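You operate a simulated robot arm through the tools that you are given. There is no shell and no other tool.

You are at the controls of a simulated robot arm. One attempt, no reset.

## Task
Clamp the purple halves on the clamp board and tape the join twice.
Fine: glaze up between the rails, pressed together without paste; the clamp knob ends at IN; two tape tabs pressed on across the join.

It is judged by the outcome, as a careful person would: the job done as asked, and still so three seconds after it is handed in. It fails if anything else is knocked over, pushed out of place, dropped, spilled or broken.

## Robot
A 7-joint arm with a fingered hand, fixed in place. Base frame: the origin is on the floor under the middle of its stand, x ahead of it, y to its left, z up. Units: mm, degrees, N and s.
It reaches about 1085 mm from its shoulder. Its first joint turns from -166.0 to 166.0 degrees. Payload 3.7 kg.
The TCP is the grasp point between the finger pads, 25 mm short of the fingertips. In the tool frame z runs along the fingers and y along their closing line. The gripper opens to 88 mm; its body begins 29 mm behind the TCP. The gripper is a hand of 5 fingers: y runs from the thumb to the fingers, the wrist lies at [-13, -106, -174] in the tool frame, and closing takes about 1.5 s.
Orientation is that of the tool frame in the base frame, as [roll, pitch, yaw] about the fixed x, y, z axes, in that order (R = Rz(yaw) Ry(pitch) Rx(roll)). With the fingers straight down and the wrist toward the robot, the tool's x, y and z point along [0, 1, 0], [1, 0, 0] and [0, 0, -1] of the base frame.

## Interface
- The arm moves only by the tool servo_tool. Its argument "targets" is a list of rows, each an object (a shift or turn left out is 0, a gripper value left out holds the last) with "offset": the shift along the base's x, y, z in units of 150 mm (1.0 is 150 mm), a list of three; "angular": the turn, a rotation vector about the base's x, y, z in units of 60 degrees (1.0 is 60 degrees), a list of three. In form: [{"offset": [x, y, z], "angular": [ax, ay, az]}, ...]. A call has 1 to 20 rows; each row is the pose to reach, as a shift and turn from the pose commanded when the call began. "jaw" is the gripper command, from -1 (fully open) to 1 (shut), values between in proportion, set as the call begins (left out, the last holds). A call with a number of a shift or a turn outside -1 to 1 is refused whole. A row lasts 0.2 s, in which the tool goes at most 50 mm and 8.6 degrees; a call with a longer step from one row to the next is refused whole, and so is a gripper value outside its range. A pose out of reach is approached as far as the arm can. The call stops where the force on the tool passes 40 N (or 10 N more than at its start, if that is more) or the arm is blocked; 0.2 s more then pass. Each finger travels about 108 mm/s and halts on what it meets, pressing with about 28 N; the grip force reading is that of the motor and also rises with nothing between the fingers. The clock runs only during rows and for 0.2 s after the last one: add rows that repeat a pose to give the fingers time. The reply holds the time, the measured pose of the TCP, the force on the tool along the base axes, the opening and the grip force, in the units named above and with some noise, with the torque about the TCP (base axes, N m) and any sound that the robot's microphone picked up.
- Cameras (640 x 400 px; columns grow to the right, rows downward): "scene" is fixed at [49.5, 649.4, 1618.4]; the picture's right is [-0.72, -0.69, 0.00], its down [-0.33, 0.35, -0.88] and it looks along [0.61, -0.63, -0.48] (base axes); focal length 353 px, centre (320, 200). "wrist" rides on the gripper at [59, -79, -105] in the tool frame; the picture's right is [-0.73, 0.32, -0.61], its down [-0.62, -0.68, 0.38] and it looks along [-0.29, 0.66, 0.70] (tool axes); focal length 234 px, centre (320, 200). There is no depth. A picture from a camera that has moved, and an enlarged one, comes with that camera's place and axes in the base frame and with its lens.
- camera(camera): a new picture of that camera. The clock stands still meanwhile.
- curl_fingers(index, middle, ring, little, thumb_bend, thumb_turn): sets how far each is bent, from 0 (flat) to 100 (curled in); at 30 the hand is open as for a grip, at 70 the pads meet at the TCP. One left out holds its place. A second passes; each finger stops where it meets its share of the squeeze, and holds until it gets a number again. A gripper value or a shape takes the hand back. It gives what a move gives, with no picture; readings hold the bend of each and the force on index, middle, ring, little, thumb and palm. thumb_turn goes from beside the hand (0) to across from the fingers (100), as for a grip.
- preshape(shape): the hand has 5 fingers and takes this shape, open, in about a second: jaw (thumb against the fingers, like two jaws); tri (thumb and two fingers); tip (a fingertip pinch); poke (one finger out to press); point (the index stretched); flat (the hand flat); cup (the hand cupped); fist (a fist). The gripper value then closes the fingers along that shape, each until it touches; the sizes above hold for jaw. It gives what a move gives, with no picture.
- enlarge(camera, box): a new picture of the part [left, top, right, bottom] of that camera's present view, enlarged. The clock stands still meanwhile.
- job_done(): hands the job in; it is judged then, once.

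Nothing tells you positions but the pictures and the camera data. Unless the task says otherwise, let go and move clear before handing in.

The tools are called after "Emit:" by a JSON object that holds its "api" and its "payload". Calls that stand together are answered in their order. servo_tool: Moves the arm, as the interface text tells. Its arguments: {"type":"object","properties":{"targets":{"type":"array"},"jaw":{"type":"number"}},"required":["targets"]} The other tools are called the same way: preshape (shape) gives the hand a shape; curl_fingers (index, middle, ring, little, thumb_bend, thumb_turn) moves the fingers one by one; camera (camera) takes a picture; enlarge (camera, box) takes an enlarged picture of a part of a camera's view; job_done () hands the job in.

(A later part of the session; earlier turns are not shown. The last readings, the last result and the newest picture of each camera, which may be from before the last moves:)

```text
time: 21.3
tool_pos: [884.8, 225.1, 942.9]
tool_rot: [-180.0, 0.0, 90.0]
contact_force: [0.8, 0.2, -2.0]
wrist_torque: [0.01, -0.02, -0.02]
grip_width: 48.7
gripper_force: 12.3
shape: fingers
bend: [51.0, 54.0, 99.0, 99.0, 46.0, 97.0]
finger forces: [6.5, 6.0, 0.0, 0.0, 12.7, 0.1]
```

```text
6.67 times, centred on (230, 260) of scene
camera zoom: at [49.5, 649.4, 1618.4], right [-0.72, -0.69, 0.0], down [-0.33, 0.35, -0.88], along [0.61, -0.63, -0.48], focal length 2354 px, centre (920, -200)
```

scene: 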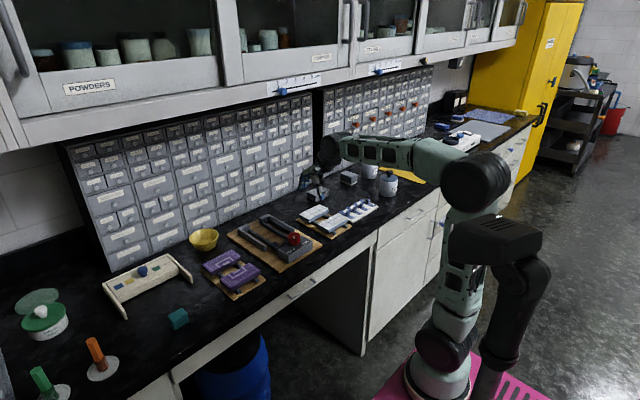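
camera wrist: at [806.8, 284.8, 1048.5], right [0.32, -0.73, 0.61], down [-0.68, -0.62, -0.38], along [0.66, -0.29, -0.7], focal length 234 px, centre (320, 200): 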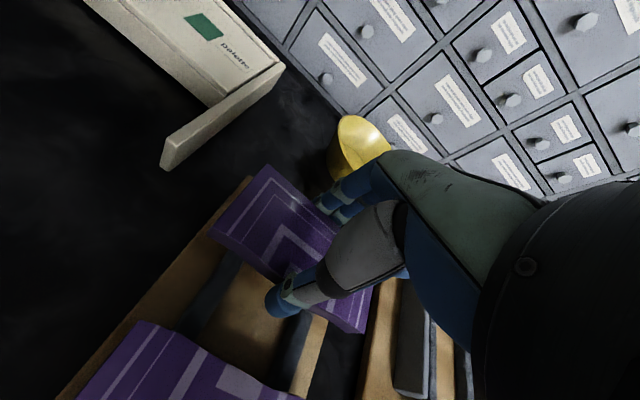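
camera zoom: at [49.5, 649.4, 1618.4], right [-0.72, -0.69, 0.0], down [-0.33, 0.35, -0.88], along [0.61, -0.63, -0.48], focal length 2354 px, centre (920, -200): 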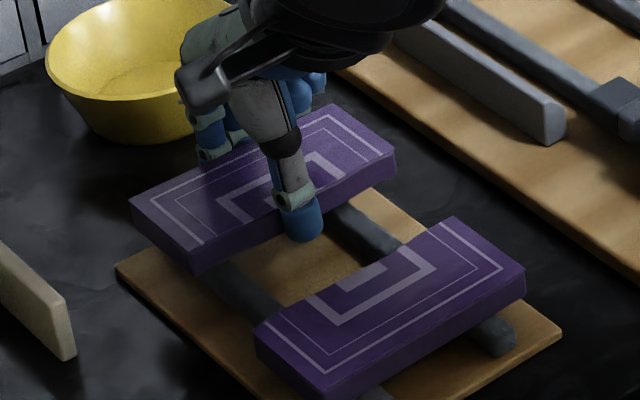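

Half B is held level: its centre sits 4 mm toward the thumb from the TCP, and its top is 11 mm below it. I'll carry it over the far end of the clamp.

Emit:
{"api": "servo_tool", "payload": {"targets": [{"offset": [0, 0, 0.1]}, {"offset": [0, 0, 0.2]}, {"offset": [0, 0, 0.3]}, {"offset": [0, 0, 0.4]}, {"offset": [0.06, -0.15, 0.42]}, {"offset": [0.12, -0.3, 0.42]}, {"offset": [0.2, -0.5, 0.42]}, {"offset": [0.28, -0.7, 0.42]}, {"offset": [0.36, -0.9, 0.42]}, {"offset": [0.4, -1.0, 0.42]}, {"offset": [0.4, -1.0, 0.42]}]}}

Emit:
{"api": "servo_tool", "payload": {"targets": [{"offset": [0.02, -0.12, 0]}, {"offset": [0.02, -0.25, 0]}, {"offset": [0.02, -0.36, 0]}, {"offset": [0.02, -0.36, 0]}]}}

Emit:
{"api": "camera", "payload": {"camera": "wrist"}}

Emit:
{"api": "enlarge", "payload": {"camera": "scene", "box": [210, 180, 330, 280]}}

```text
time: 23.7
tool_pos: [945.7, 75.8, 1005.1]
tool_rot: [-180.0, 0.0, 90.0]
contact_force: [-0.2, 0.3, -1.1]
wrist_torque: [0.0, 0.0, -0.01]
grip_width: 48.5
gripper_force: 11.7
shape: fingers
bend: [51.0, 54.0, 99.0, 99.0, 46.0, 97.0]
finger forces: [6.3, 6.0, 0.0, 0.0, 12.5, 0.1]
```

```text
time: 24.7
tool_pos: [949.2, 21.2, 1006.9]
tool_rot: [-180.0, 0.0, 90.0]
contact_force: [-0.3, -0.1, -1.9]
wrist_torque: [0.0, -0.02, -0.01]
grip_width: 48.9
gripper_force: 12.4
shape: fingers
bend: [51.0, 54.0, 99.0, 99.0, 46.0, 97.0]
finger forces: [6.4, 5.8, 0.0, 0.1, 12.5, 0.1]
```

```text
taken
camera wrist: at [869.5, 80.2, 1111.6], right [0.32, -0.73, 0.61], down [-0.68, -0.62, -0.38], along [0.66, -0.29, -0.7], focal length 234 px, centre (320, 200)
```

wrist: 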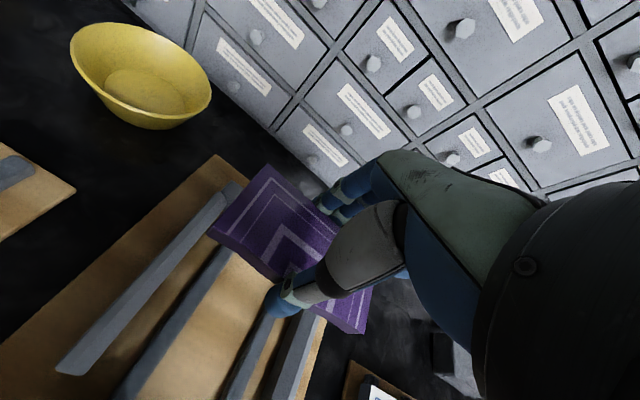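

```text
4.00 times, centred on (270, 230) of scene
camera zoom: at [49.5, 649.4, 1618.4], right [-0.72, -0.69, 0.0], down [-0.33, 0.35, -0.88], along [0.61, -0.63, -0.48], focal length 1412 px, centre (520, 80)
```

zoom: 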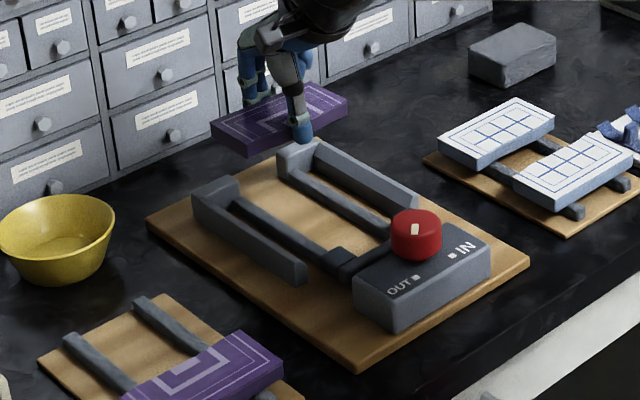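

Emit:
{"api": "enlarge", "payload": {"camera": "wrist", "box": [40, 140, 380, 400]}}

Emit:
{"api": "enlarge", "payload": {"camera": "wrist", "box": [180, 140, 310, 240]}}

```text
1.54 times, centred on (210, 270) of wrist
camera zoom: at [869.5, 80.2, 1111.6], right [0.32, -0.73, 0.61], down [-0.68, -0.62, -0.38], along [0.66, -0.29, -0.7], focal length 360 px, centre (489, 92)
```

zoom: 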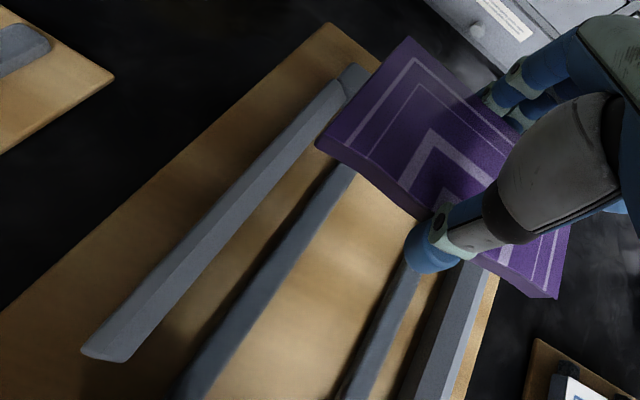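

```text
4.00 times, centred on (245, 190) of wrist
camera zoom: at [869.5, 80.2, 1111.6], right [0.32, -0.73, 0.61], down [-0.68, -0.62, -0.38], along [0.66, -0.29, -0.7], focal length 937 px, centre (620, 240)
```

zoom: 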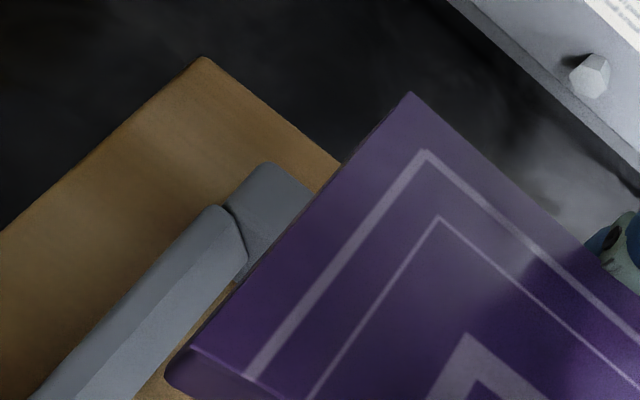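

Emit:
{"api": "enlarge", "payload": {"camera": "wrist", "box": [220, 270, 360, 400]}}

```text
3.08 times, centred on (290, 335) of wrist
camera zoom: at [869.5, 80.2, 1111.6], right [0.32, -0.73, 0.61], down [-0.68, -0.62, -0.38], along [0.66, -0.29, -0.7], focal length 720 px, centre (412, -215)
```

zoom: 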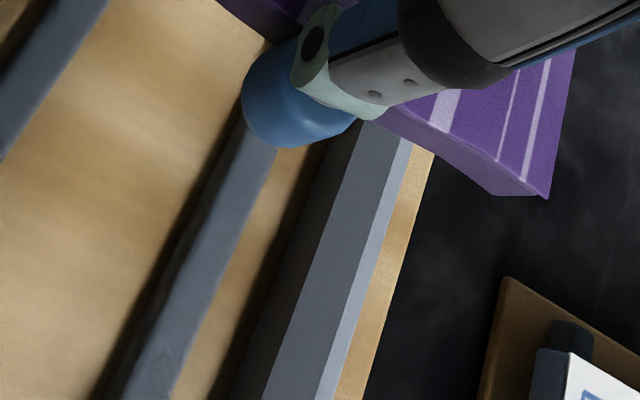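

The half is lined up between the rails. I'll lower it in stages, slightly short of the stops.

Emit:
{"api": "servo_tool", "payload": {"targets": [{"offset": [-0.02, -0.005, -0.1]}, {"offset": [-0.02, -0.005, -0.2]}, {"offset": [-0.02, -0.005, -0.3]}, {"offset": [-0.02, -0.005, -0.4]}, {"offset": [-0.02, -0.005, -0.46]}, {"offset": [-0.02, -0.005, -0.46]}]}}

Emit:
{"api": "camera", "payload": {"camera": "wrist"}}

Emit:
{"api": "enlarge", "payload": {"camera": "scene", "box": [220, 200, 320, 270]}}

```text
time: 26.1
tool_pos: [945.1, 21.1, 937.2]
tool_rot: [-179.9, 0.0, 90.0]
contact_force: [0.5, 1.4, -1.3]
wrist_torque: [0.04, 0.01, 0.02]
grip_width: 48.6
gripper_force: 13.0
shape: fingers
bend: [51.0, 54.0, 99.0, 99.0, 46.0, 97.0]
finger forces: [6.4, 5.9, 0.1, 0.0, 12.4, 0.0]
```

```text
taken
camera wrist: at [867.1, 79.8, 1042.0], right [0.32, -0.73, 0.61], down [-0.68, -0.62, -0.38], along [0.66, -0.29, -0.7], focal length 234 px, centre (320, 200)
```

wrist: 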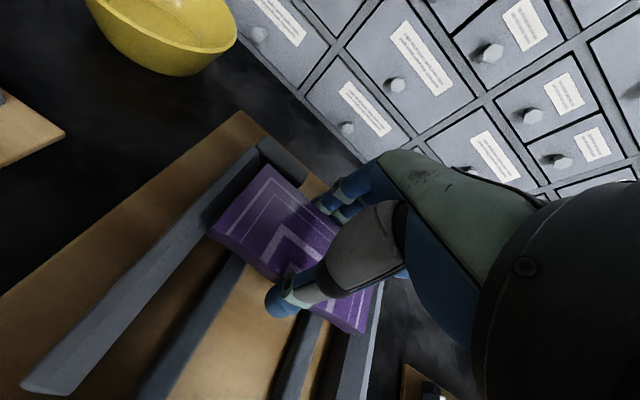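

```text
5.71 times, centred on (270, 235) of scene
camera zoom: at [49.5, 649.4, 1618.4], right [-0.72, -0.69, 0.0], down [-0.33, 0.35, -0.88], along [0.61, -0.63, -0.48], focal length 2018 px, centre (606, 0)
```

zoom: 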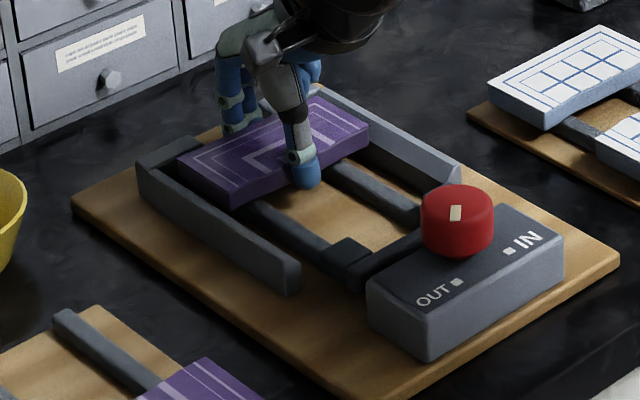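

Emit:
{"api": "enlarge", "payload": {"camera": "wrist", "box": [190, 120, 330, 240]}}

Emit:
{"api": "enlarge", "payload": {"camera": "wrist", "box": [250, 250, 400, 370]}}

Emit:
{"api": "enlarge", "payload": {"camera": "scene", "box": [240, 205, 290, 245]}}

```text
3.33 times, centred on (260, 180) of wrist
camera zoom: at [867.1, 79.8, 1042.0], right [0.32, -0.73, 0.61], down [-0.68, -0.62, -0.38], along [0.66, -0.29, -0.7], focal length 781 px, centre (520, 267)
```

zoom: 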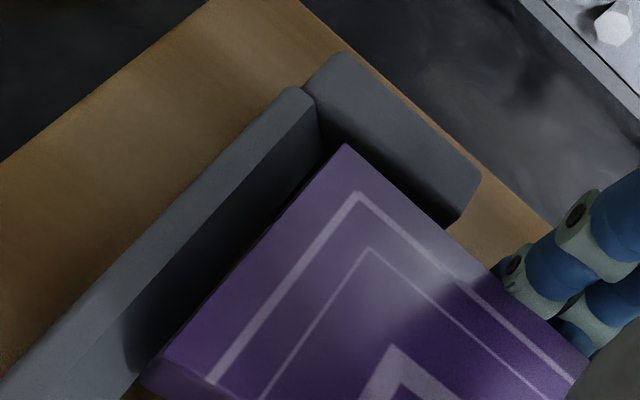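

```text
3.33 times, centred on (325, 310) of wrist
camera zoom: at [867.1, 79.8, 1042.0], right [0.32, -0.73, 0.61], down [-0.68, -0.62, -0.38], along [0.66, -0.29, -0.7], focal length 781 px, centre (303, -167)
```

zoom: 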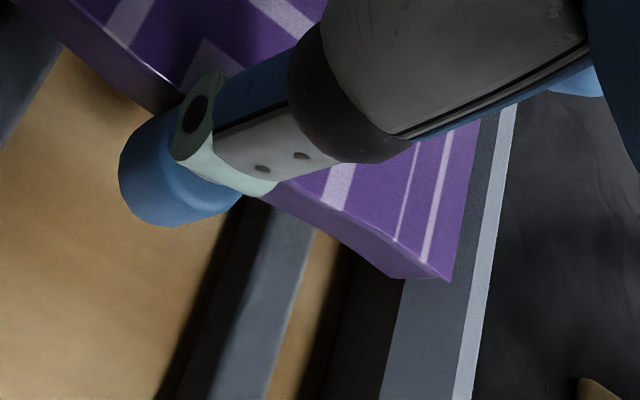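

```text
10.00 times, centred on (265, 225) of scene
camera zoom: at [49.5, 649.4, 1618.4], right [-0.72, -0.69, 0.0], down [-0.33, 0.35, -0.88], along [0.61, -0.63, -0.48], focal length 3531 px, centre (870, -50)
```

zoom: 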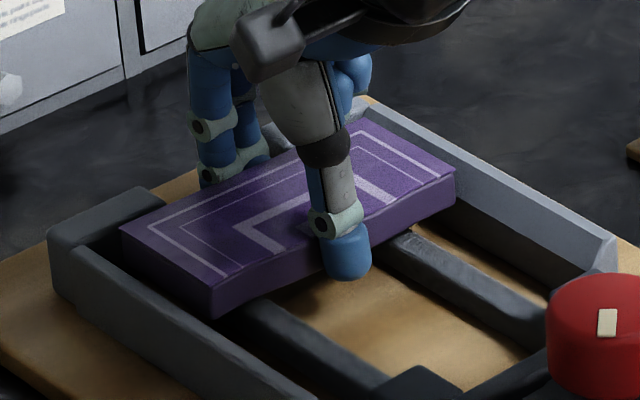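

The half sits between the rails with an even margin on each side. I'm lowering the last centimetre in small steps.

Emit:
{"api": "servo_tool", "payload": {"targets": [{"offset": [0, 0, -0.02]}, {"offset": [0, 0, -0.04]}, {"offset": [0, 0, -0.05]}, {"offset": [0, 0, -0.05]}]}}

Emit:
{"api": "servo_tool", "payload": {"targets": [{"offset": [0, 0, -0.01]}, {"offset": [0, 0, -0.02]}, {"offset": [0, 0, -0.02]}]}}

```text
time: 27.1
tool_pos: [945.7, 21.0, 930.6]
tool_rot: [-180.0, 0.1, 90.0]
contact_force: [0.1, 0.3, 1.4]
wrist_torque: [-0.02, -0.09, 0.01]
grip_width: 49.0
gripper_force: 12.8
shape: fingers
bend: [51.0, 54.0, 99.0, 99.0, 46.0, 97.0]
finger forces: [6.7, 6.2, 0.1, 0.0, 12.6, 0.0]
```

```text
time: 27.9
tool_pos: [944.4, 21.2, 927.9]
tool_rot: [179.7, 0.0, 90.0]
contact_force: [0.0, -0.5, 13.5]
wrist_torque: [-0.06, -0.2, 0.01]
grip_width: 48.8
gripper_force: 15.0
shape: fingers
bend: [52.0, 54.0, 99.0, 99.0, 46.0, 97.0]
finger forces: [6.9, 7.2, 0.0, 0.1, 13.8, 0.0]
```

Emit:
{"api": "enlarge", "payload": {"camera": "wrist", "box": [190, 120, 330, 240]}}

Emit:
{"api": "enlarge", "payload": {"camera": "wrist", "box": [250, 250, 400, 370]}}

Emit:
{"api": "enlarge", "payload": {"camera": "scene", "box": [240, 205, 290, 245]}}

```text
3.33 times, centred on (260, 180) of wrist
camera zoom: at [866.6, 79.7, 1033.1], right [0.32, -0.73, 0.61], down [-0.68, -0.62, -0.39], along [0.66, -0.29, -0.69], focal length 781 px, centre (520, 267)
```

zoom: 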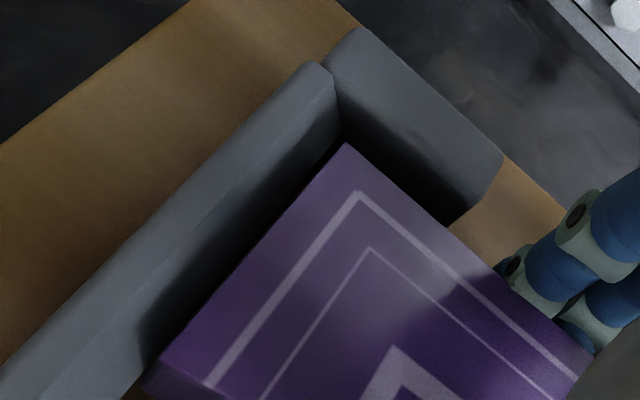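

```text
3.33 times, centred on (325, 310) of wrist
camera zoom: at [866.6, 79.7, 1033.1], right [0.32, -0.73, 0.61], down [-0.68, -0.62, -0.39], along [0.66, -0.29, -0.69], focal length 781 px, centre (303, -167)
```

zoom: 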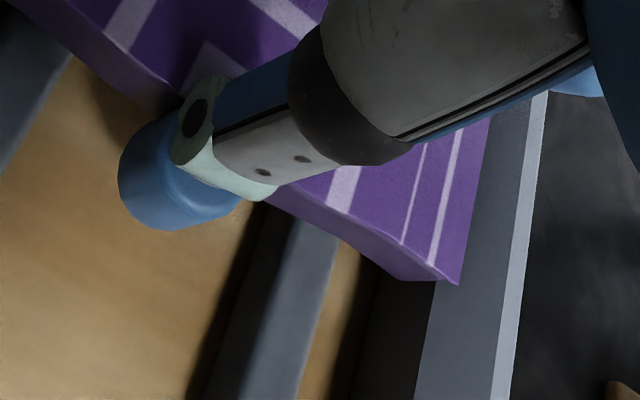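

```text
10.00 times, centred on (265, 225) of scene
camera zoom: at [49.5, 649.4, 1618.4], right [-0.72, -0.69, 0.0], down [-0.33, 0.35, -0.88], along [0.61, -0.63, -0.48], focal length 3531 px, centre (870, -50)
```

zoom: 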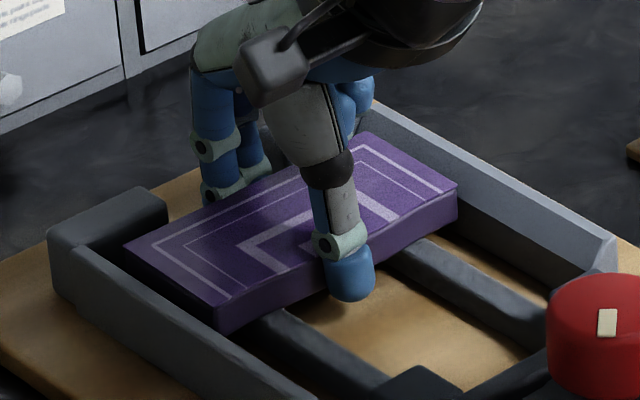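

The half has settled on the runners, with contact at z≈930. I'll ease the downward force and slide it toward the stops while still gripping.

Emit:
{"api": "servo_tool", "payload": {"targets": [{"offset": [0, 0, 0.012]}, {"offset": [0.01, 0, 0.012]}, {"offset": [0.02, 0, 0.012]}, {"offset": [0.02, 0, 0.012]}]}}

Emit:
{"api": "servo_tool", "payload": {"targets": [{"offset": [0.01, 0, 0]}, {"offset": [0.02, 0, 0]}, {"offset": [0.02, 0, 0]}]}}

```text
time: 28.9
tool_pos: [947.6, 20.3, 928.9]
tool_rot: [179.9, 0.0, 90.0]
contact_force: [-2.7, 0.4, 7.1]
wrist_torque: [0.0, -0.09, 0.03]
grip_width: 49.1
gripper_force: 13.5
shape: fingers
bend: [53.0, 55.0, 99.0, 99.0, 45.0, 97.0]
finger forces: [5.8, 5.5, 0.0, 0.0, 15.0, 0.0]
```

```text
time: 29.7
tool_pos: [952.1, 20.7, 928.3]
tool_rot: [180.0, 0.0, 90.0]
contact_force: [-2.6, -0.1, 5.9]
wrist_torque: [-0.02, -0.1, 0.01]
grip_width: 49.1
gripper_force: 13.0
shape: fingers
bend: [53.0, 55.0, 99.0, 99.0, 45.0, 97.0]
finger forces: [5.7, 5.5, 0.0, 0.1, 14.5, 0.0]
```

Emit:
{"api": "servo_tool", "payload": {"targets": [{"offset": [0.01, 0, 0]}, {"offset": [0.02, 0, 0]}, {"offset": [0.02, 0, 0]}]}}

Emit:
{"api": "enlarge", "payload": {"camera": "wrist", "box": [190, 100, 330, 240]}}

```text
time: 30.5
tool_pos: [953.3, 20.7, 928.8]
tool_rot: [-180.0, 0.0, 90.0]
contact_force: [-4.0, 0.6, 5.9]
wrist_torque: [0.02, -0.08, -0.02]
grip_width: 48.9
gripper_force: 12.6
shape: fingers
bend: [53.0, 55.0, 99.0, 99.0, 45.0, 97.0]
finger forces: [5.7, 5.3, 0.0, 0.1, 14.9, 0.0]
```

```text
2.86 times, centred on (260, 170) of wrist
camera zoom: at [875.4, 79.4, 1033.7], right [0.32, -0.73, 0.61], down [-0.68, -0.62, -0.38], along [0.66, -0.29, -0.7], focal length 669 px, centre (491, 286)
```

zoom: 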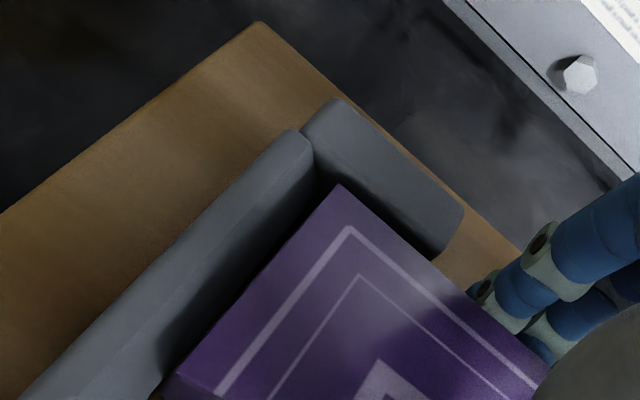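

Emit:
{"api": "servo_tool", "payload": {"targets": [{"offset": [0.01, 0, 0]}, {"offset": [0.02, 0, 0]}, {"offset": [0.02, 0, 0]}]}}

Emit:
{"api": "enlarge", "payload": {"camera": "wrist", "box": [190, 100, 330, 240]}}

```text
time: 31.3
tool_pos: [956.6, 21.7, 928.1]
tool_rot: [-179.9, 0.0, 90.0]
contact_force: [-3.6, 0.0, 6.1]
wrist_torque: [-0.02, -0.07, -0.01]
grip_width: 49.1
gripper_force: 13.3
shape: fingers
bend: [53.0, 55.0, 99.0, 99.0, 45.0, 97.0]
finger forces: [5.8, 5.5, 0.0, 0.0, 14.6, 0.0]
```

```text
2.86 times, centred on (260, 170) of wrist
camera zoom: at [878.6, 79.6, 1033.6], right [0.32, -0.73, 0.61], down [-0.68, -0.62, -0.38], along [0.66, -0.29, -0.7], focal length 669 px, centre (491, 286)
```

zoom: 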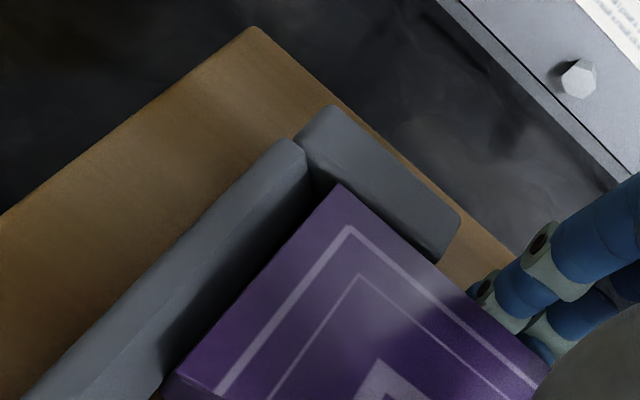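

Emit:
{"api": "servo_tool", "payload": {"targets": [{"offset": [0.01, 0, 0]}, {"offset": [0.02, 0, 0]}, {"offset": [0.02, 0, 0]}]}}

Emit:
{"api": "enlarge", "payload": {"camera": "wrist", "box": [190, 100, 330, 240]}}

Emit:
{"api": "enlarge", "payload": {"camera": "scene", "box": [230, 205, 280, 245]}}

```text
time: 32.1
tool_pos: [960.0, 21.9, 927.8]
tool_rot: [-180.0, 0.0, 90.0]
contact_force: [-3.4, -0.3, 4.7]
wrist_torque: [0.0, -0.08, 0.07]
grip_width: 49.2
gripper_force: 13.3
shape: fingers
bend: [53.0, 55.0, 99.0, 99.0, 45.0, 97.0]
finger forces: [5.3, 5.5, 0.1, 0.1, 15.4, 0.0]
```

```text
2.86 times, centred on (260, 170) of wrist
camera zoom: at [881.4, 79.4, 1033.8], right [0.32, -0.73, 0.61], down [-0.68, -0.62, -0.38], along [0.66, -0.29, -0.7], focal length 669 px, centre (491, 286)
```

zoom: 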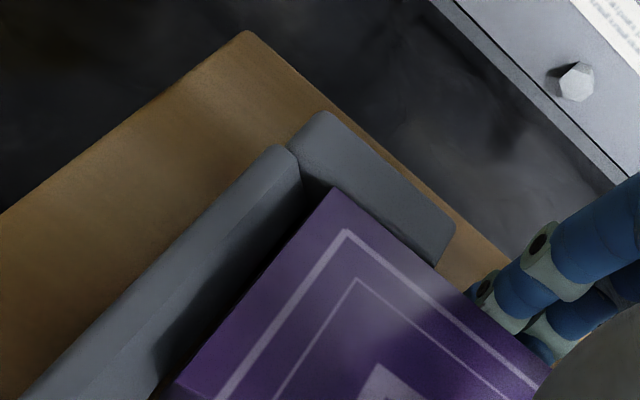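

```text
10.00 times, centred on (255, 225) of scene
camera zoom: at [49.5, 649.4, 1618.4], right [-0.72, -0.69, 0.0], down [-0.33, 0.35, -0.88], along [0.61, -0.63, -0.48], focal length 3531 px, centre (970, -50)
```

zoom: 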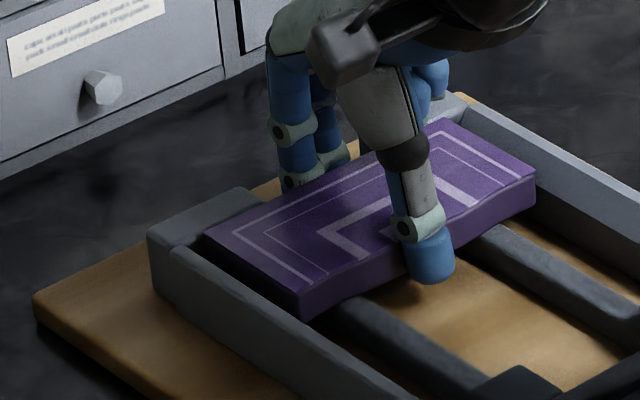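

Emit:
{"api": "servo_tool", "payload": {"targets": [{"offset": [0.008, 0, 0]}, {"offset": [0.015, 0, 0]}, {"offset": [0.015, 0, 0]}]}}

Emit:
{"api": "camera", "payload": {"camera": "wrist"}}

Emit:
{"api": "enlarge", "payload": {"camera": "wrist", "box": [190, 100, 330, 240]}}

Emit:
{"api": "enlarge", "payload": {"camera": "wrist", "box": [250, 250, 400, 370]}}

```text
time: 32.9
tool_pos: [960.8, 21.4, 928.2]
tool_rot: [180.0, -0.1, 89.9]
contact_force: [-8.5, 0.4, 3.9]
wrist_torque: [0.02, 0.0, 0.04]
grip_width: 49.6
gripper_force: 12.5
shape: fingers
bend: [55.0, 56.0, 99.0, 99.0, 43.0, 97.0]
finger forces: [4.1, 4.2, 0.1, 0.0, 17.4, 0.1]
```

```text
taken
camera wrist: at [883.7, 79.5, 1033.7], right [0.32, -0.73, 0.61], down [-0.68, -0.62, -0.38], along [0.66, -0.29, -0.7], focal length 234 px, centre (320, 200)
```

wrist: 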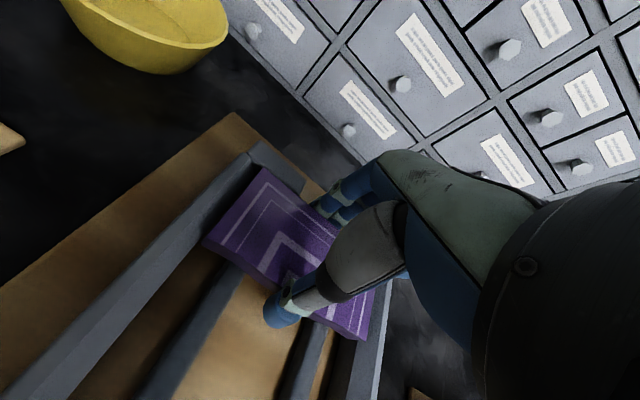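

```text
2.86 times, centred on (260, 170) of wrist
camera zoom: at [883.7, 79.5, 1033.7], right [0.32, -0.73, 0.61], down [-0.68, -0.62, -0.38], along [0.66, -0.29, -0.7], focal length 669 px, centre (491, 286)
```

zoom: 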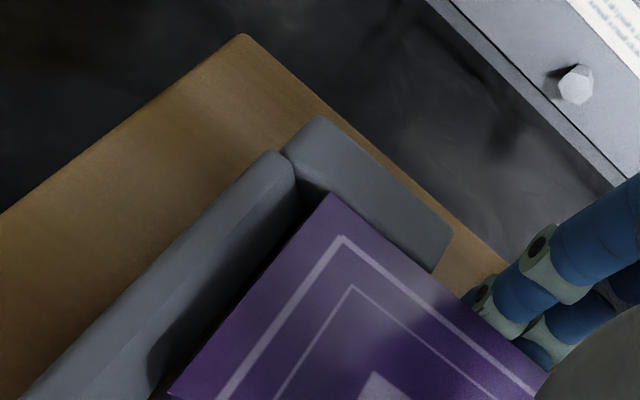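

```text
3.33 times, centred on (325, 310) of wrist
camera zoom: at [883.7, 79.5, 1033.7], right [0.32, -0.73, 0.61], down [-0.68, -0.62, -0.38], along [0.66, -0.29, -0.7], focal length 781 px, centre (303, -167)
```

zoom: 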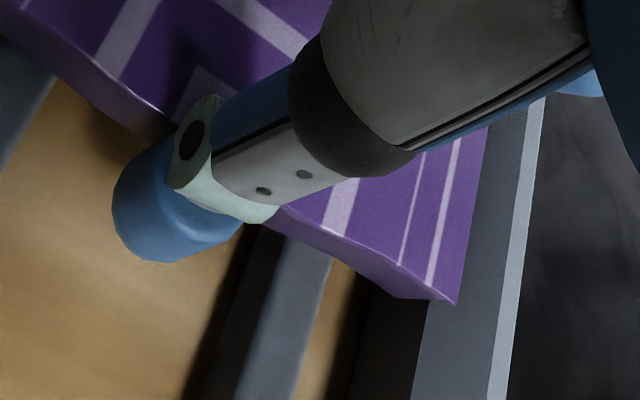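

Half B is seated against the stops (8.5 N). I'll release it now.

Emit:
{"api": "curl_fingers", "payload": {"index": 36, "middle": 36, "thumb_bend": 36}}

Emit:
{"api": "servo_tool", "payload": {"targets": [{"offset": [0, 0, 0.03]}, {"offset": [0, 0, 0.07]}, {"offset": [0, 0, 0.14]}, {"offset": [0, 0, 0.25]}, {"offset": [0, 0, 0.4]}, {"offset": [0, 0, 0.55]}, {"offset": [0, 0, 0.55]}]}}

Emit:
{"api": "camera", "payload": {"camera": "wrist"}}

Emit:
{"api": "enlarge", "payload": {"camera": "scene", "box": [220, 200, 320, 270]}}

```text
time: 33.9
tool_pos: [961.9, 21.0, 928.5]
tool_rot: [180.0, 0.1, 90.0]
contact_force: [-0.1, 1.4, 0.1]
wrist_torque: [0.02, 0.05, -0.06]
grip_width: 73.3
gripper_force: 0.5
shape: fingers
bend: [36.0, 36.0, 99.0, 99.0, 35.0, 98.0]
finger forces: [0.0, 0.1, 0.0, 0.0, 0.9, 0.1]
```

```text
time: 35.5
tool_pos: [961.7, 19.8, 1011.0]
tool_rot: [180.0, 0.1, 90.0]
contact_force: [-0.4, -0.5, 0.7]
wrist_torque: [0.01, -0.03, -0.01]
grip_width: 72.1
gripper_force: 0.0
shape: fingers
bend: [36.0, 36.0, 99.0, 99.0, 36.0, 98.0]
finger forces: [0.0, 0.1, 0.1, 0.0, 0.0, 0.0]
```

```text
taken
camera wrist: at [884.3, 78.9, 1116.8], right [0.32, -0.73, 0.61], down [-0.68, -0.62, -0.38], along [0.66, -0.29, -0.7], focal length 234 px, centre (320, 200)
```

wrist: 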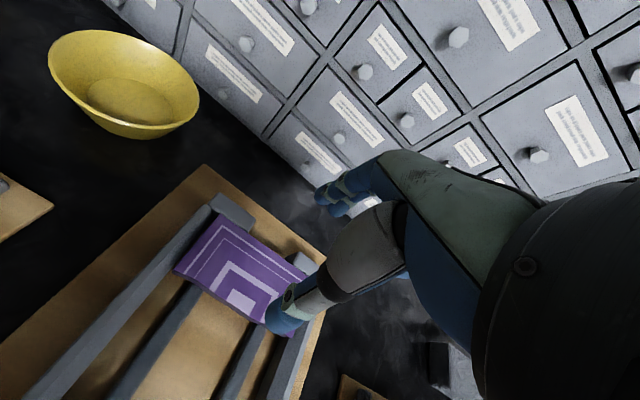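

```text
5.71 times, centred on (270, 235) of scene
camera zoom: at [49.5, 649.4, 1618.4], right [-0.72, -0.69, 0.0], down [-0.33, 0.35, -0.88], along [0.61, -0.63, -0.48], focal length 2018 px, centre (606, 0)
```

zoom: 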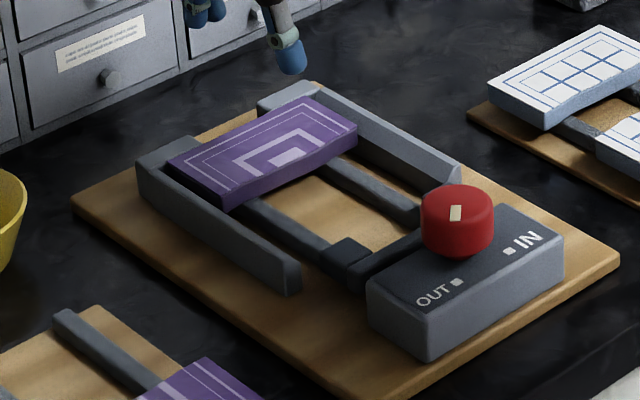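

Half B sits squarely at the far end. Next is half A.

Emit:
{"api": "servo_tool", "payload": {"targets": [{"offset": [-0.1, 0.14, 0]}, {"offset": [-0.25, 0.35, 0]}, {"offset": [-0.4, 0.55, 0]}, {"offset": [-0.55, 0.75, 0]}, {"offset": [-0.7, 0.9, 0]}, {"offset": [-0.7, 0.9, 0]}]}}

Emit:
{"api": "servo_tool", "payload": {"targets": [{"offset": [-0.15, 0.15, 0]}, {"offset": [-0.3, 0.3, 0]}, {"offset": [-0.45, 0.46, -0.1]}, {"offset": [-0.47, 0.467, -0.2]}, {"offset": [-0.47, 0.467, -0.2]}]}}

Emit:
{"api": "camera", "payload": {"camera": "wrist"}}

Emit:
{"api": "enlarge", "payload": {"camera": "scene", "box": [195, 215, 295, 305]}}

```text
time: 36.9
tool_pos: [856.6, 156.2, 1009.3]
tool_rot: [-179.9, 0.0, 90.0]
contact_force: [-0.9, 0.6, -0.3]
wrist_torque: [-0.01, 0.01, 0.0]
grip_width: 72.1
gripper_force: 0.1
shape: fingers
bend: [36.0, 36.0, 99.0, 99.0, 36.0, 98.0]
finger forces: [0.0, 0.0, 0.1, 0.1, 0.0, 0.0]
```

```text
time: 38.1
tool_pos: [784.7, 225.2, 980.4]
tool_rot: [-180.0, 0.0, 89.9]
contact_force: [0.6, -0.2, 0.4]
wrist_torque: [0.0, -0.02, -0.01]
grip_width: 72.4
gripper_force: 0.0
shape: fingers
bend: [36.0, 36.0, 99.0, 99.0, 36.0, 99.0]
finger forces: [0.0, 0.0, 0.0, 0.0, 0.1, 0.1]
```

```text
taken
camera wrist: at [707.4, 284.2, 1086.0], right [0.32, -0.73, 0.61], down [-0.68, -0.62, -0.38], along [0.66, -0.29, -0.7], focal length 234 px, centre (320, 200)
```

wrist: 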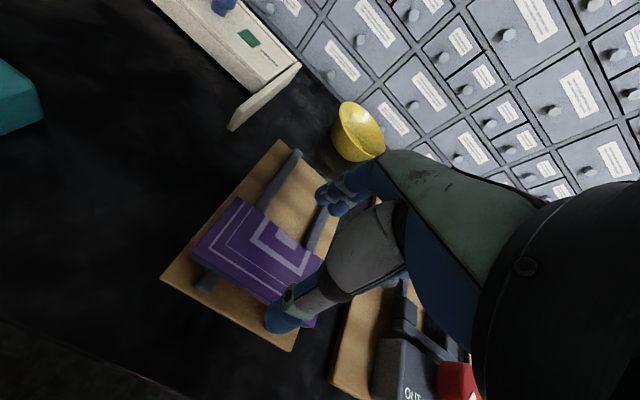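

```text
4.44 times, centred on (245, 260) of scene
camera zoom: at [49.5, 649.4, 1618.4], right [-0.72, -0.69, 0.0], down [-0.33, 0.35, -0.88], along [0.61, -0.63, -0.48], focal length 1570 px, centre (653, -67)
```

zoom: 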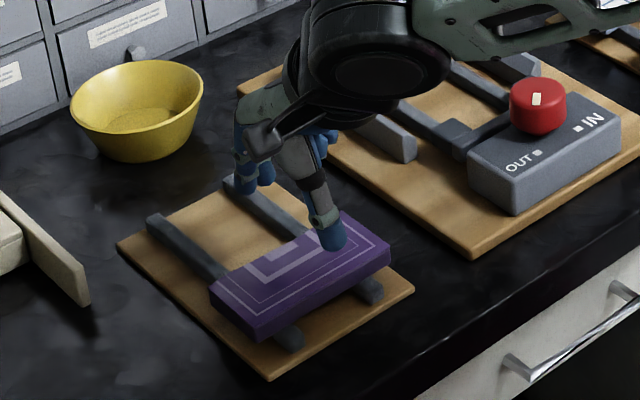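

Emit:
{"api": "servo_tool", "payload": {"targets": [{"offset": [0.008, 0, -0.1]}, {"offset": [0.008, 0, -0.2]}, {"offset": [0.008, 0, -0.3]}, {"offset": [0.008, 0, -0.34]}, {"offset": [0.008, 0, -0.375]}, {"offset": [0.008, 0, -0.375]}]}}

Emit:
{"api": "curl_fingers", "payload": {"index": 44, "middle": 44, "thumb_bend": 44}}

Emit:
{"api": "camera", "payload": {"camera": "wrist"}}

Emit:
{"api": "enlarge", "payload": {"camera": "scene", "box": [205, 240, 275, 300]}}

```text
time: 39.5
tool_pos: [787.7, 226.4, 925.1]
tool_rot: [180.0, 0.0, 90.0]
contact_force: [-1.3, -0.9, 0.1]
wrist_torque: [-0.01, 0.0, 0.0]
grip_width: 72.1
gripper_force: 0.0
shape: fingers
bend: [36.0, 36.0, 99.0, 99.0, 36.0, 99.0]
finger forces: [0.0, 0.0, 0.0, 0.0, 0.0, 0.0]
```

```text
time: 40.5
tool_pos: [787.7, 225.8, 924.3]
tool_rot: [180.0, 0.0, 90.0]
contact_force: [-0.8, 0.1, -1.0]
wrist_torque: [0.0, -0.02, -0.01]
grip_width: 56.5
gripper_force: 0.5
shape: fingers
bend: [44.0, 44.0, 99.0, 99.0, 43.0, 98.0]
finger forces: [0.1, 0.0, 0.0, 0.0, 0.7, 0.0]
```

```text
taken
camera wrist: at [709.5, 284.5, 1029.6], right [0.32, -0.73, 0.61], down [-0.68, -0.62, -0.38], along [0.66, -0.29, -0.7], focal length 234 px, centre (320, 200)
```

wrist: 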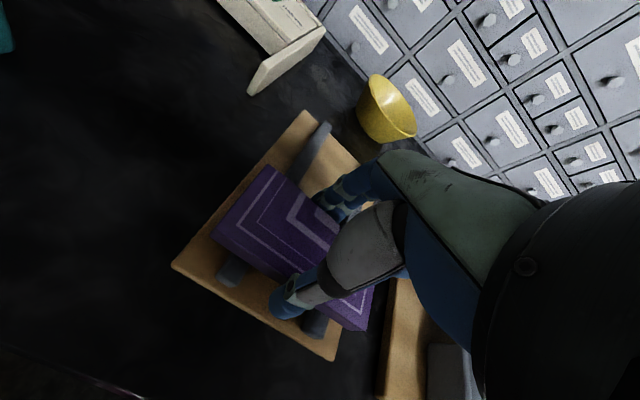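

```text
6.67 times, centred on (240, 270) of scene
camera zoom: at [49.5, 649.4, 1618.4], right [-0.72, -0.69, 0.0], down [-0.33, 0.35, -0.88], along [0.61, -0.63, -0.48], focal length 2354 px, centre (853, -267)
```

zoom: 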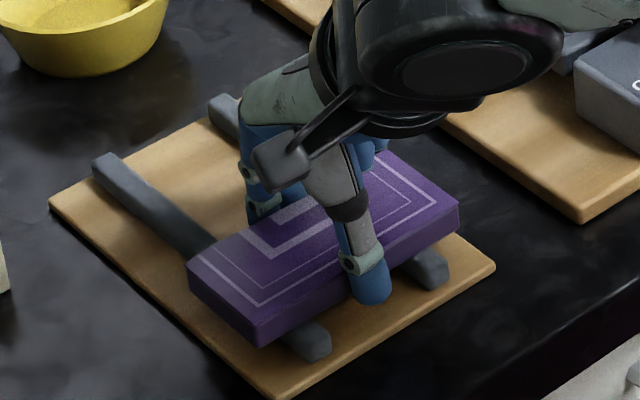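

Emit:
{"api": "curl_fingers", "payload": {"index": 49, "middle": 49, "thumb_bend": 50}}

Emit:
{"api": "curl_fingers", "payload": {"index": 60, "middle": 60, "thumb_bend": 64}}

Emit:
{"api": "servo_tool", "payload": {"targets": [{"offset": [0, 0, 0.03]}, {"offset": [0, 0, 0.06]}, {"offset": [0, 0, 0.1]}, {"offset": [0, 0, 0.13]}, {"offset": [0, 0, 0.13]}]}}

Emit:
{"api": "camera", "payload": {"camera": "wrist"}}

Emit:
{"api": "enlarge", "payload": {"camera": "scene", "box": [205, 240, 275, 300]}}

```text
time: 41.5
tool_pos: [787.9, 226.5, 924.2]
tool_rot: [-179.9, -0.1, 90.0]
contact_force: [-0.8, 0.4, 0.5]
wrist_torque: [-0.01, -0.01, 0.0]
grip_width: 51.1
gripper_force: 3.1
shape: fingers
bend: [47.0, 47.0, 99.0, 99.0, 46.0, 98.0]
finger forces: [1.6, 1.0, 0.0, 0.0, 3.3, 0.1]
```

```text
time: 42.5
tool_pos: [788.1, 224.7, 924.3]
tool_rot: [-180.0, 0.0, 90.0]
contact_force: [1.0, -0.7, 1.7]
wrist_torque: [-0.03, -0.11, 0.02]
grip_width: 48.8
gripper_force: 12.6
shape: fingers
bend: [49.0, 52.0, 99.0, 99.0, 47.0, 97.0]
finger forces: [7.1, 6.2, 0.0, 0.0, 12.4, 0.0]
```

```text
time: 43.7
tool_pos: [786.6, 226.4, 944.5]
tool_rot: [-180.0, 0.0, 89.9]
contact_force: [-0.4, 0.5, -2.0]
wrist_torque: [0.0, 0.0, 0.0]
grip_width: 48.7
gripper_force: 12.1
shape: fingers
bend: [49.0, 52.0, 99.0, 99.0, 47.0, 97.0]
finger forces: [6.6, 5.8, 0.1, 0.1, 12.4, 0.0]
```

```text
taken
camera wrist: at [709.6, 284.5, 1049.3], right [0.32, -0.73, 0.61], down [-0.68, -0.62, -0.38], along [0.66, -0.29, -0.7], focal length 234 px, centre (320, 200)
```

wrist: 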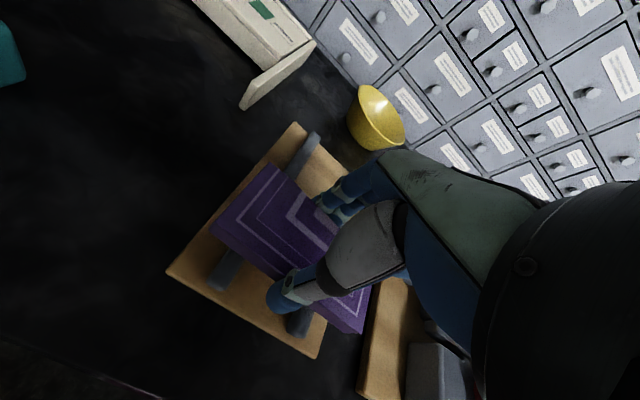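

```text
6.67 times, centred on (240, 270) of scene
camera zoom: at [49.5, 649.4, 1618.4], right [-0.72, -0.69, 0.0], down [-0.33, 0.35, -0.88], along [0.61, -0.63, -0.48], focal length 2354 px, centre (853, -267)
```

zoom: 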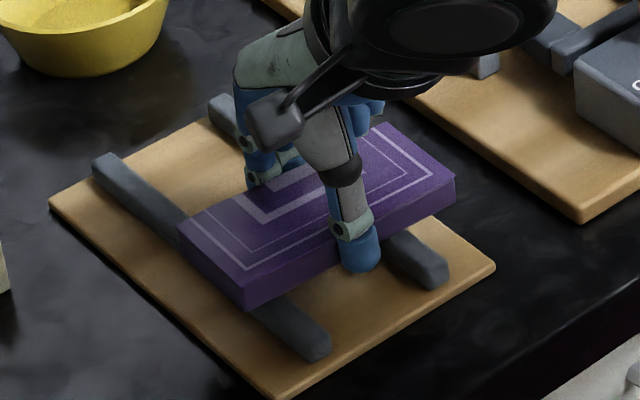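

Emit:
{"api": "enlarge", "payload": {"camera": "wrist", "box": [190, 140, 390, 350]}}

```text
1.90 times, centred on (290, 245) of wrist
camera zoom: at [709.6, 284.5, 1049.3], right [0.32, -0.73, 0.61], down [-0.68, -0.62, -0.38], along [0.66, -0.29, -0.7], focal length 446 px, centre (377, 114)
```

zoom: 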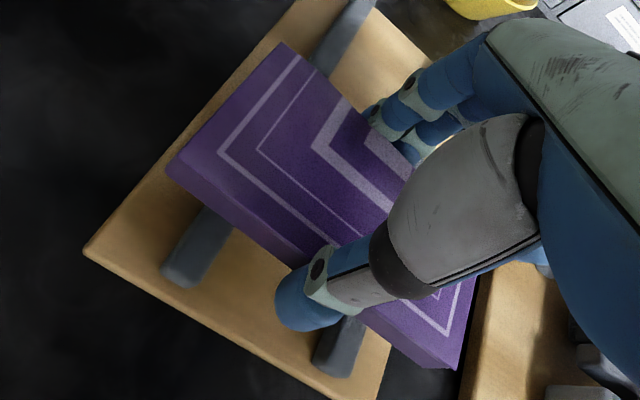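

Half A is held level and centred. I'll carry it over to the clamp, between the jaw pads and half B.

Emit:
{"api": "servo_tool", "payload": {"targets": [{"offset": [0, 0, 0.1]}, {"offset": [0, 0, 0.2]}, {"offset": [0, 0, 0.3]}, {"offset": [0.04, -0.08, 0.42]}, {"offset": [0.1, -0.2, 0.42]}, {"offset": [0.18, -0.36, 0.42]}, {"offset": [0.26, -0.55, 0.42]}, {"offset": [0.34, -0.75, 0.42]}, {"offset": [0.42, -0.9, 0.42]}, {"offset": [0.42, -0.9, 0.42]}]}}

Emit:
{"api": "servo_tool", "payload": {"targets": [{"offset": [0.08, -0.16, 0]}, {"offset": [0.165, -0.32, 0]}, {"offset": [0.165, -0.467, 0]}, {"offset": [0.165, -0.467, 0]}]}}

Emit:
{"api": "camera", "payload": {"camera": "wrist"}}

Emit:
{"api": "enlarge", "payload": {"camera": "wrist", "box": [150, 100, 400, 370]}}

Emit:
{"api": "enlarge", "payload": {"camera": "scene", "box": [220, 180, 340, 270]}}

```text
time: 45.9
tool_pos: [851.4, 88.3, 1007.7]
tool_rot: [-180.0, 0.0, 89.9]
contact_force: [0.0, 0.0, -1.9]
wrist_torque: [-0.02, 0.01, 0.0]
grip_width: 48.8
gripper_force: 12.4
shape: fingers
bend: [49.0, 52.0, 99.0, 99.0, 47.0, 97.0]
finger forces: [6.5, 5.7, 0.0, 0.1, 12.3, 0.0]
```

```text
time: 46.9
tool_pos: [875.6, 19.8, 1006.5]
tool_rot: [180.0, 0.0, 90.0]
contact_force: [0.4, 0.1, -1.2]
wrist_torque: [-0.01, -0.01, 0.03]
grip_width: 48.7
gripper_force: 12.4
shape: fingers
bend: [49.0, 52.0, 99.0, 99.0, 47.0, 97.0]
finger forces: [6.6, 5.7, 0.0, 0.0, 12.2, 0.1]
```

```text
taken
camera wrist: at [797.5, 79.1, 1112.2], right [0.32, -0.73, 0.61], down [-0.68, -0.62, -0.38], along [0.66, -0.29, -0.7], focal length 234 px, centre (320, 200)
```

wrist: 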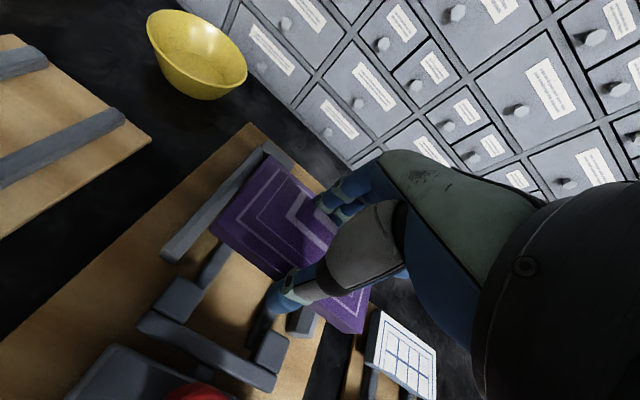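

```text
1.48 times, centred on (275, 235) of wrist
camera zoom: at [797.5, 79.1, 1112.2], right [0.32, -0.73, 0.61], down [-0.68, -0.62, -0.38], along [0.66, -0.29, -0.7], focal length 347 px, centre (387, 148)
```

zoom: 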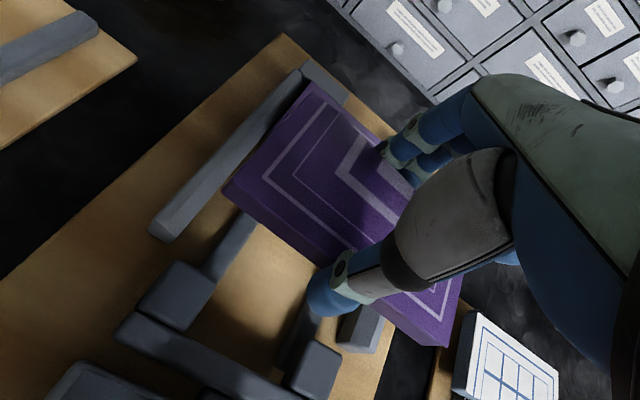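

```text
4.44 times, centred on (280, 225) of scene
camera zoom: at [49.5, 649.4, 1618.4], right [-0.72, -0.69, 0.0], down [-0.33, 0.35, -0.88], along [0.61, -0.63, -0.48], focal length 1570 px, centre (498, 89)
```

zoom: 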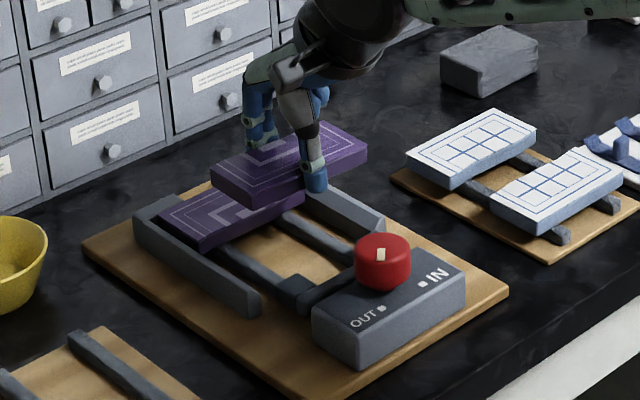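

Emit:
{"api": "enlarge", "payload": {"camera": "wrist", "box": [180, 130, 320, 250]}}

Emit:
{"api": "enlarge", "payload": {"camera": "wrist", "box": [260, 240, 400, 360]}}

```text
3.33 times, centred on (250, 190) of wrist
camera zoom: at [797.5, 79.1, 1112.2], right [0.32, -0.73, 0.61], down [-0.68, -0.62, -0.38], along [0.66, -0.29, -0.7], focal length 781 px, centre (553, 233)
```

zoom: 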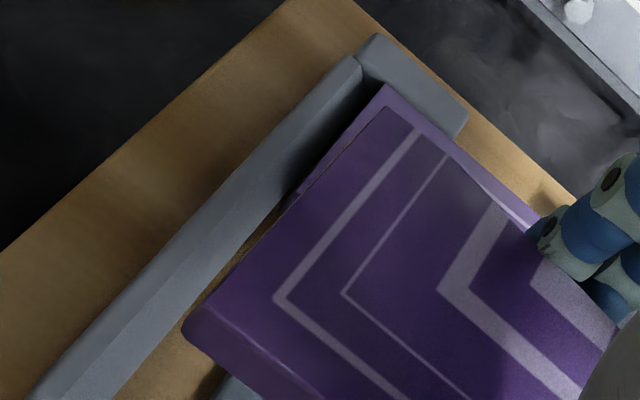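

```text
3.33 times, centred on (330, 300) of wrist
camera zoom: at [797.5, 79.1, 1112.2], right [0.32, -0.73, 0.61], down [-0.68, -0.62, -0.38], along [0.66, -0.29, -0.7], focal length 781 px, centre (287, -133)
```

zoom: 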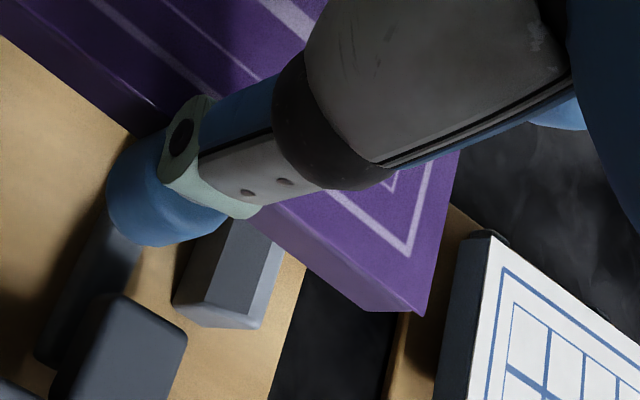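

Half A is over its slot and lined up to within about 1 mm. I'm lowering part way and will check the gap to half B and to the pads.

Emit:
{"api": "servo_tool", "payload": {"targets": [{"offset": [-0.013, -0.004, -0.1]}, {"offset": [-0.013, -0.004, -0.2]}, {"offset": [-0.013, -0.004, -0.3]}, {"offset": [-0.013, -0.004, -0.37]}, {"offset": [-0.013, -0.004, -0.42]}, {"offset": [-0.013, -0.004, -0.42]}]}}

Emit:
{"api": "camera", "payload": {"camera": "wrist"}}

Emit:
{"api": "enlarge", "payload": {"camera": "wrist", "box": [180, 100, 400, 370]}}

Emit:
{"api": "enlarge", "payload": {"camera": "scene", "box": [235, 200, 315, 260]}}

```text
time: 48.3
tool_pos: [873.2, 20.7, 943.8]
tool_rot: [180.0, 0.1, 90.0]
contact_force: [0.7, -0.5, -2.5]
wrist_torque: [0.01, -0.01, 0.01]
grip_width: 48.6
gripper_force: 12.4
shape: fingers
bend: [49.0, 52.0, 99.0, 99.0, 47.0, 97.0]
finger forces: [6.6, 5.5, 0.0, 0.0, 12.4, 0.0]
```

```text
taken
camera wrist: at [795.3, 79.2, 1049.2], right [0.32, -0.73, 0.61], down [-0.68, -0.62, -0.38], along [0.66, -0.29, -0.7], focal length 234 px, centre (320, 200)
```

wrist: 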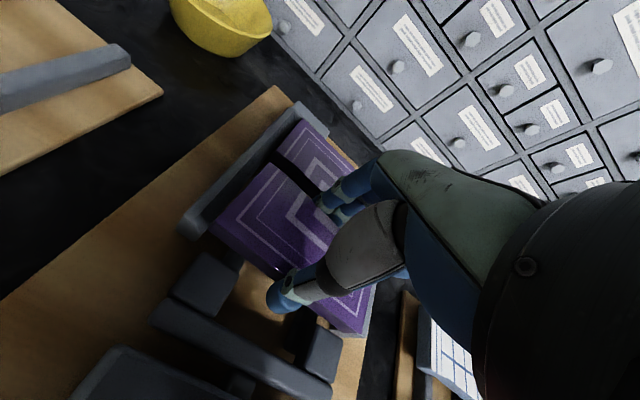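

```text
1.48 times, centred on (290, 235) of wrist
camera zoom: at [795.3, 79.2, 1049.2], right [0.32, -0.73, 0.61], down [-0.68, -0.62, -0.38], along [0.66, -0.29, -0.7], focal length 347 px, centre (364, 148)
```

zoom: 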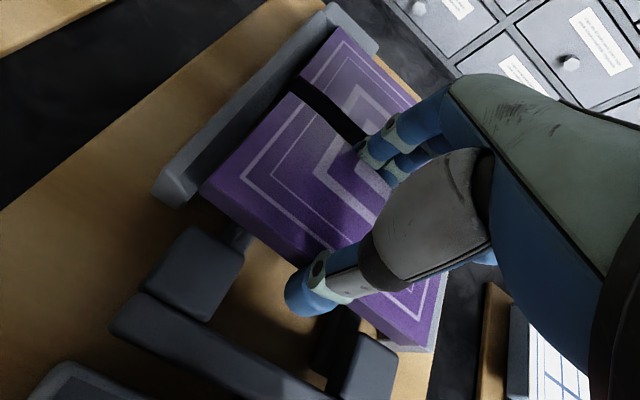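

```text
6.67 times, centred on (275, 230) of scene
camera zoom: at [49.5, 649.4, 1618.4], right [-0.72, -0.69, 0.0], down [-0.33, 0.35, -0.88], along [0.61, -0.63, -0.48], focal length 2354 px, centre (620, 0)
```

zoom: 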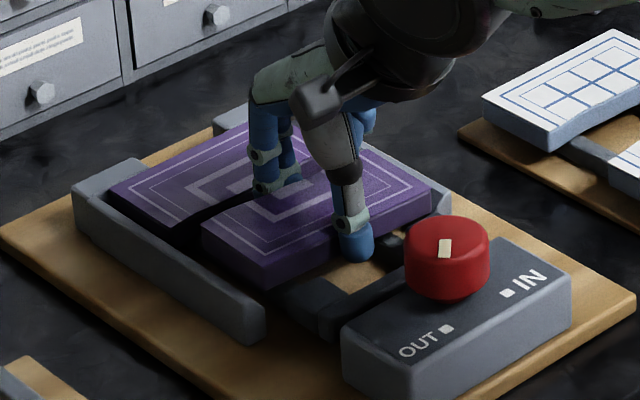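

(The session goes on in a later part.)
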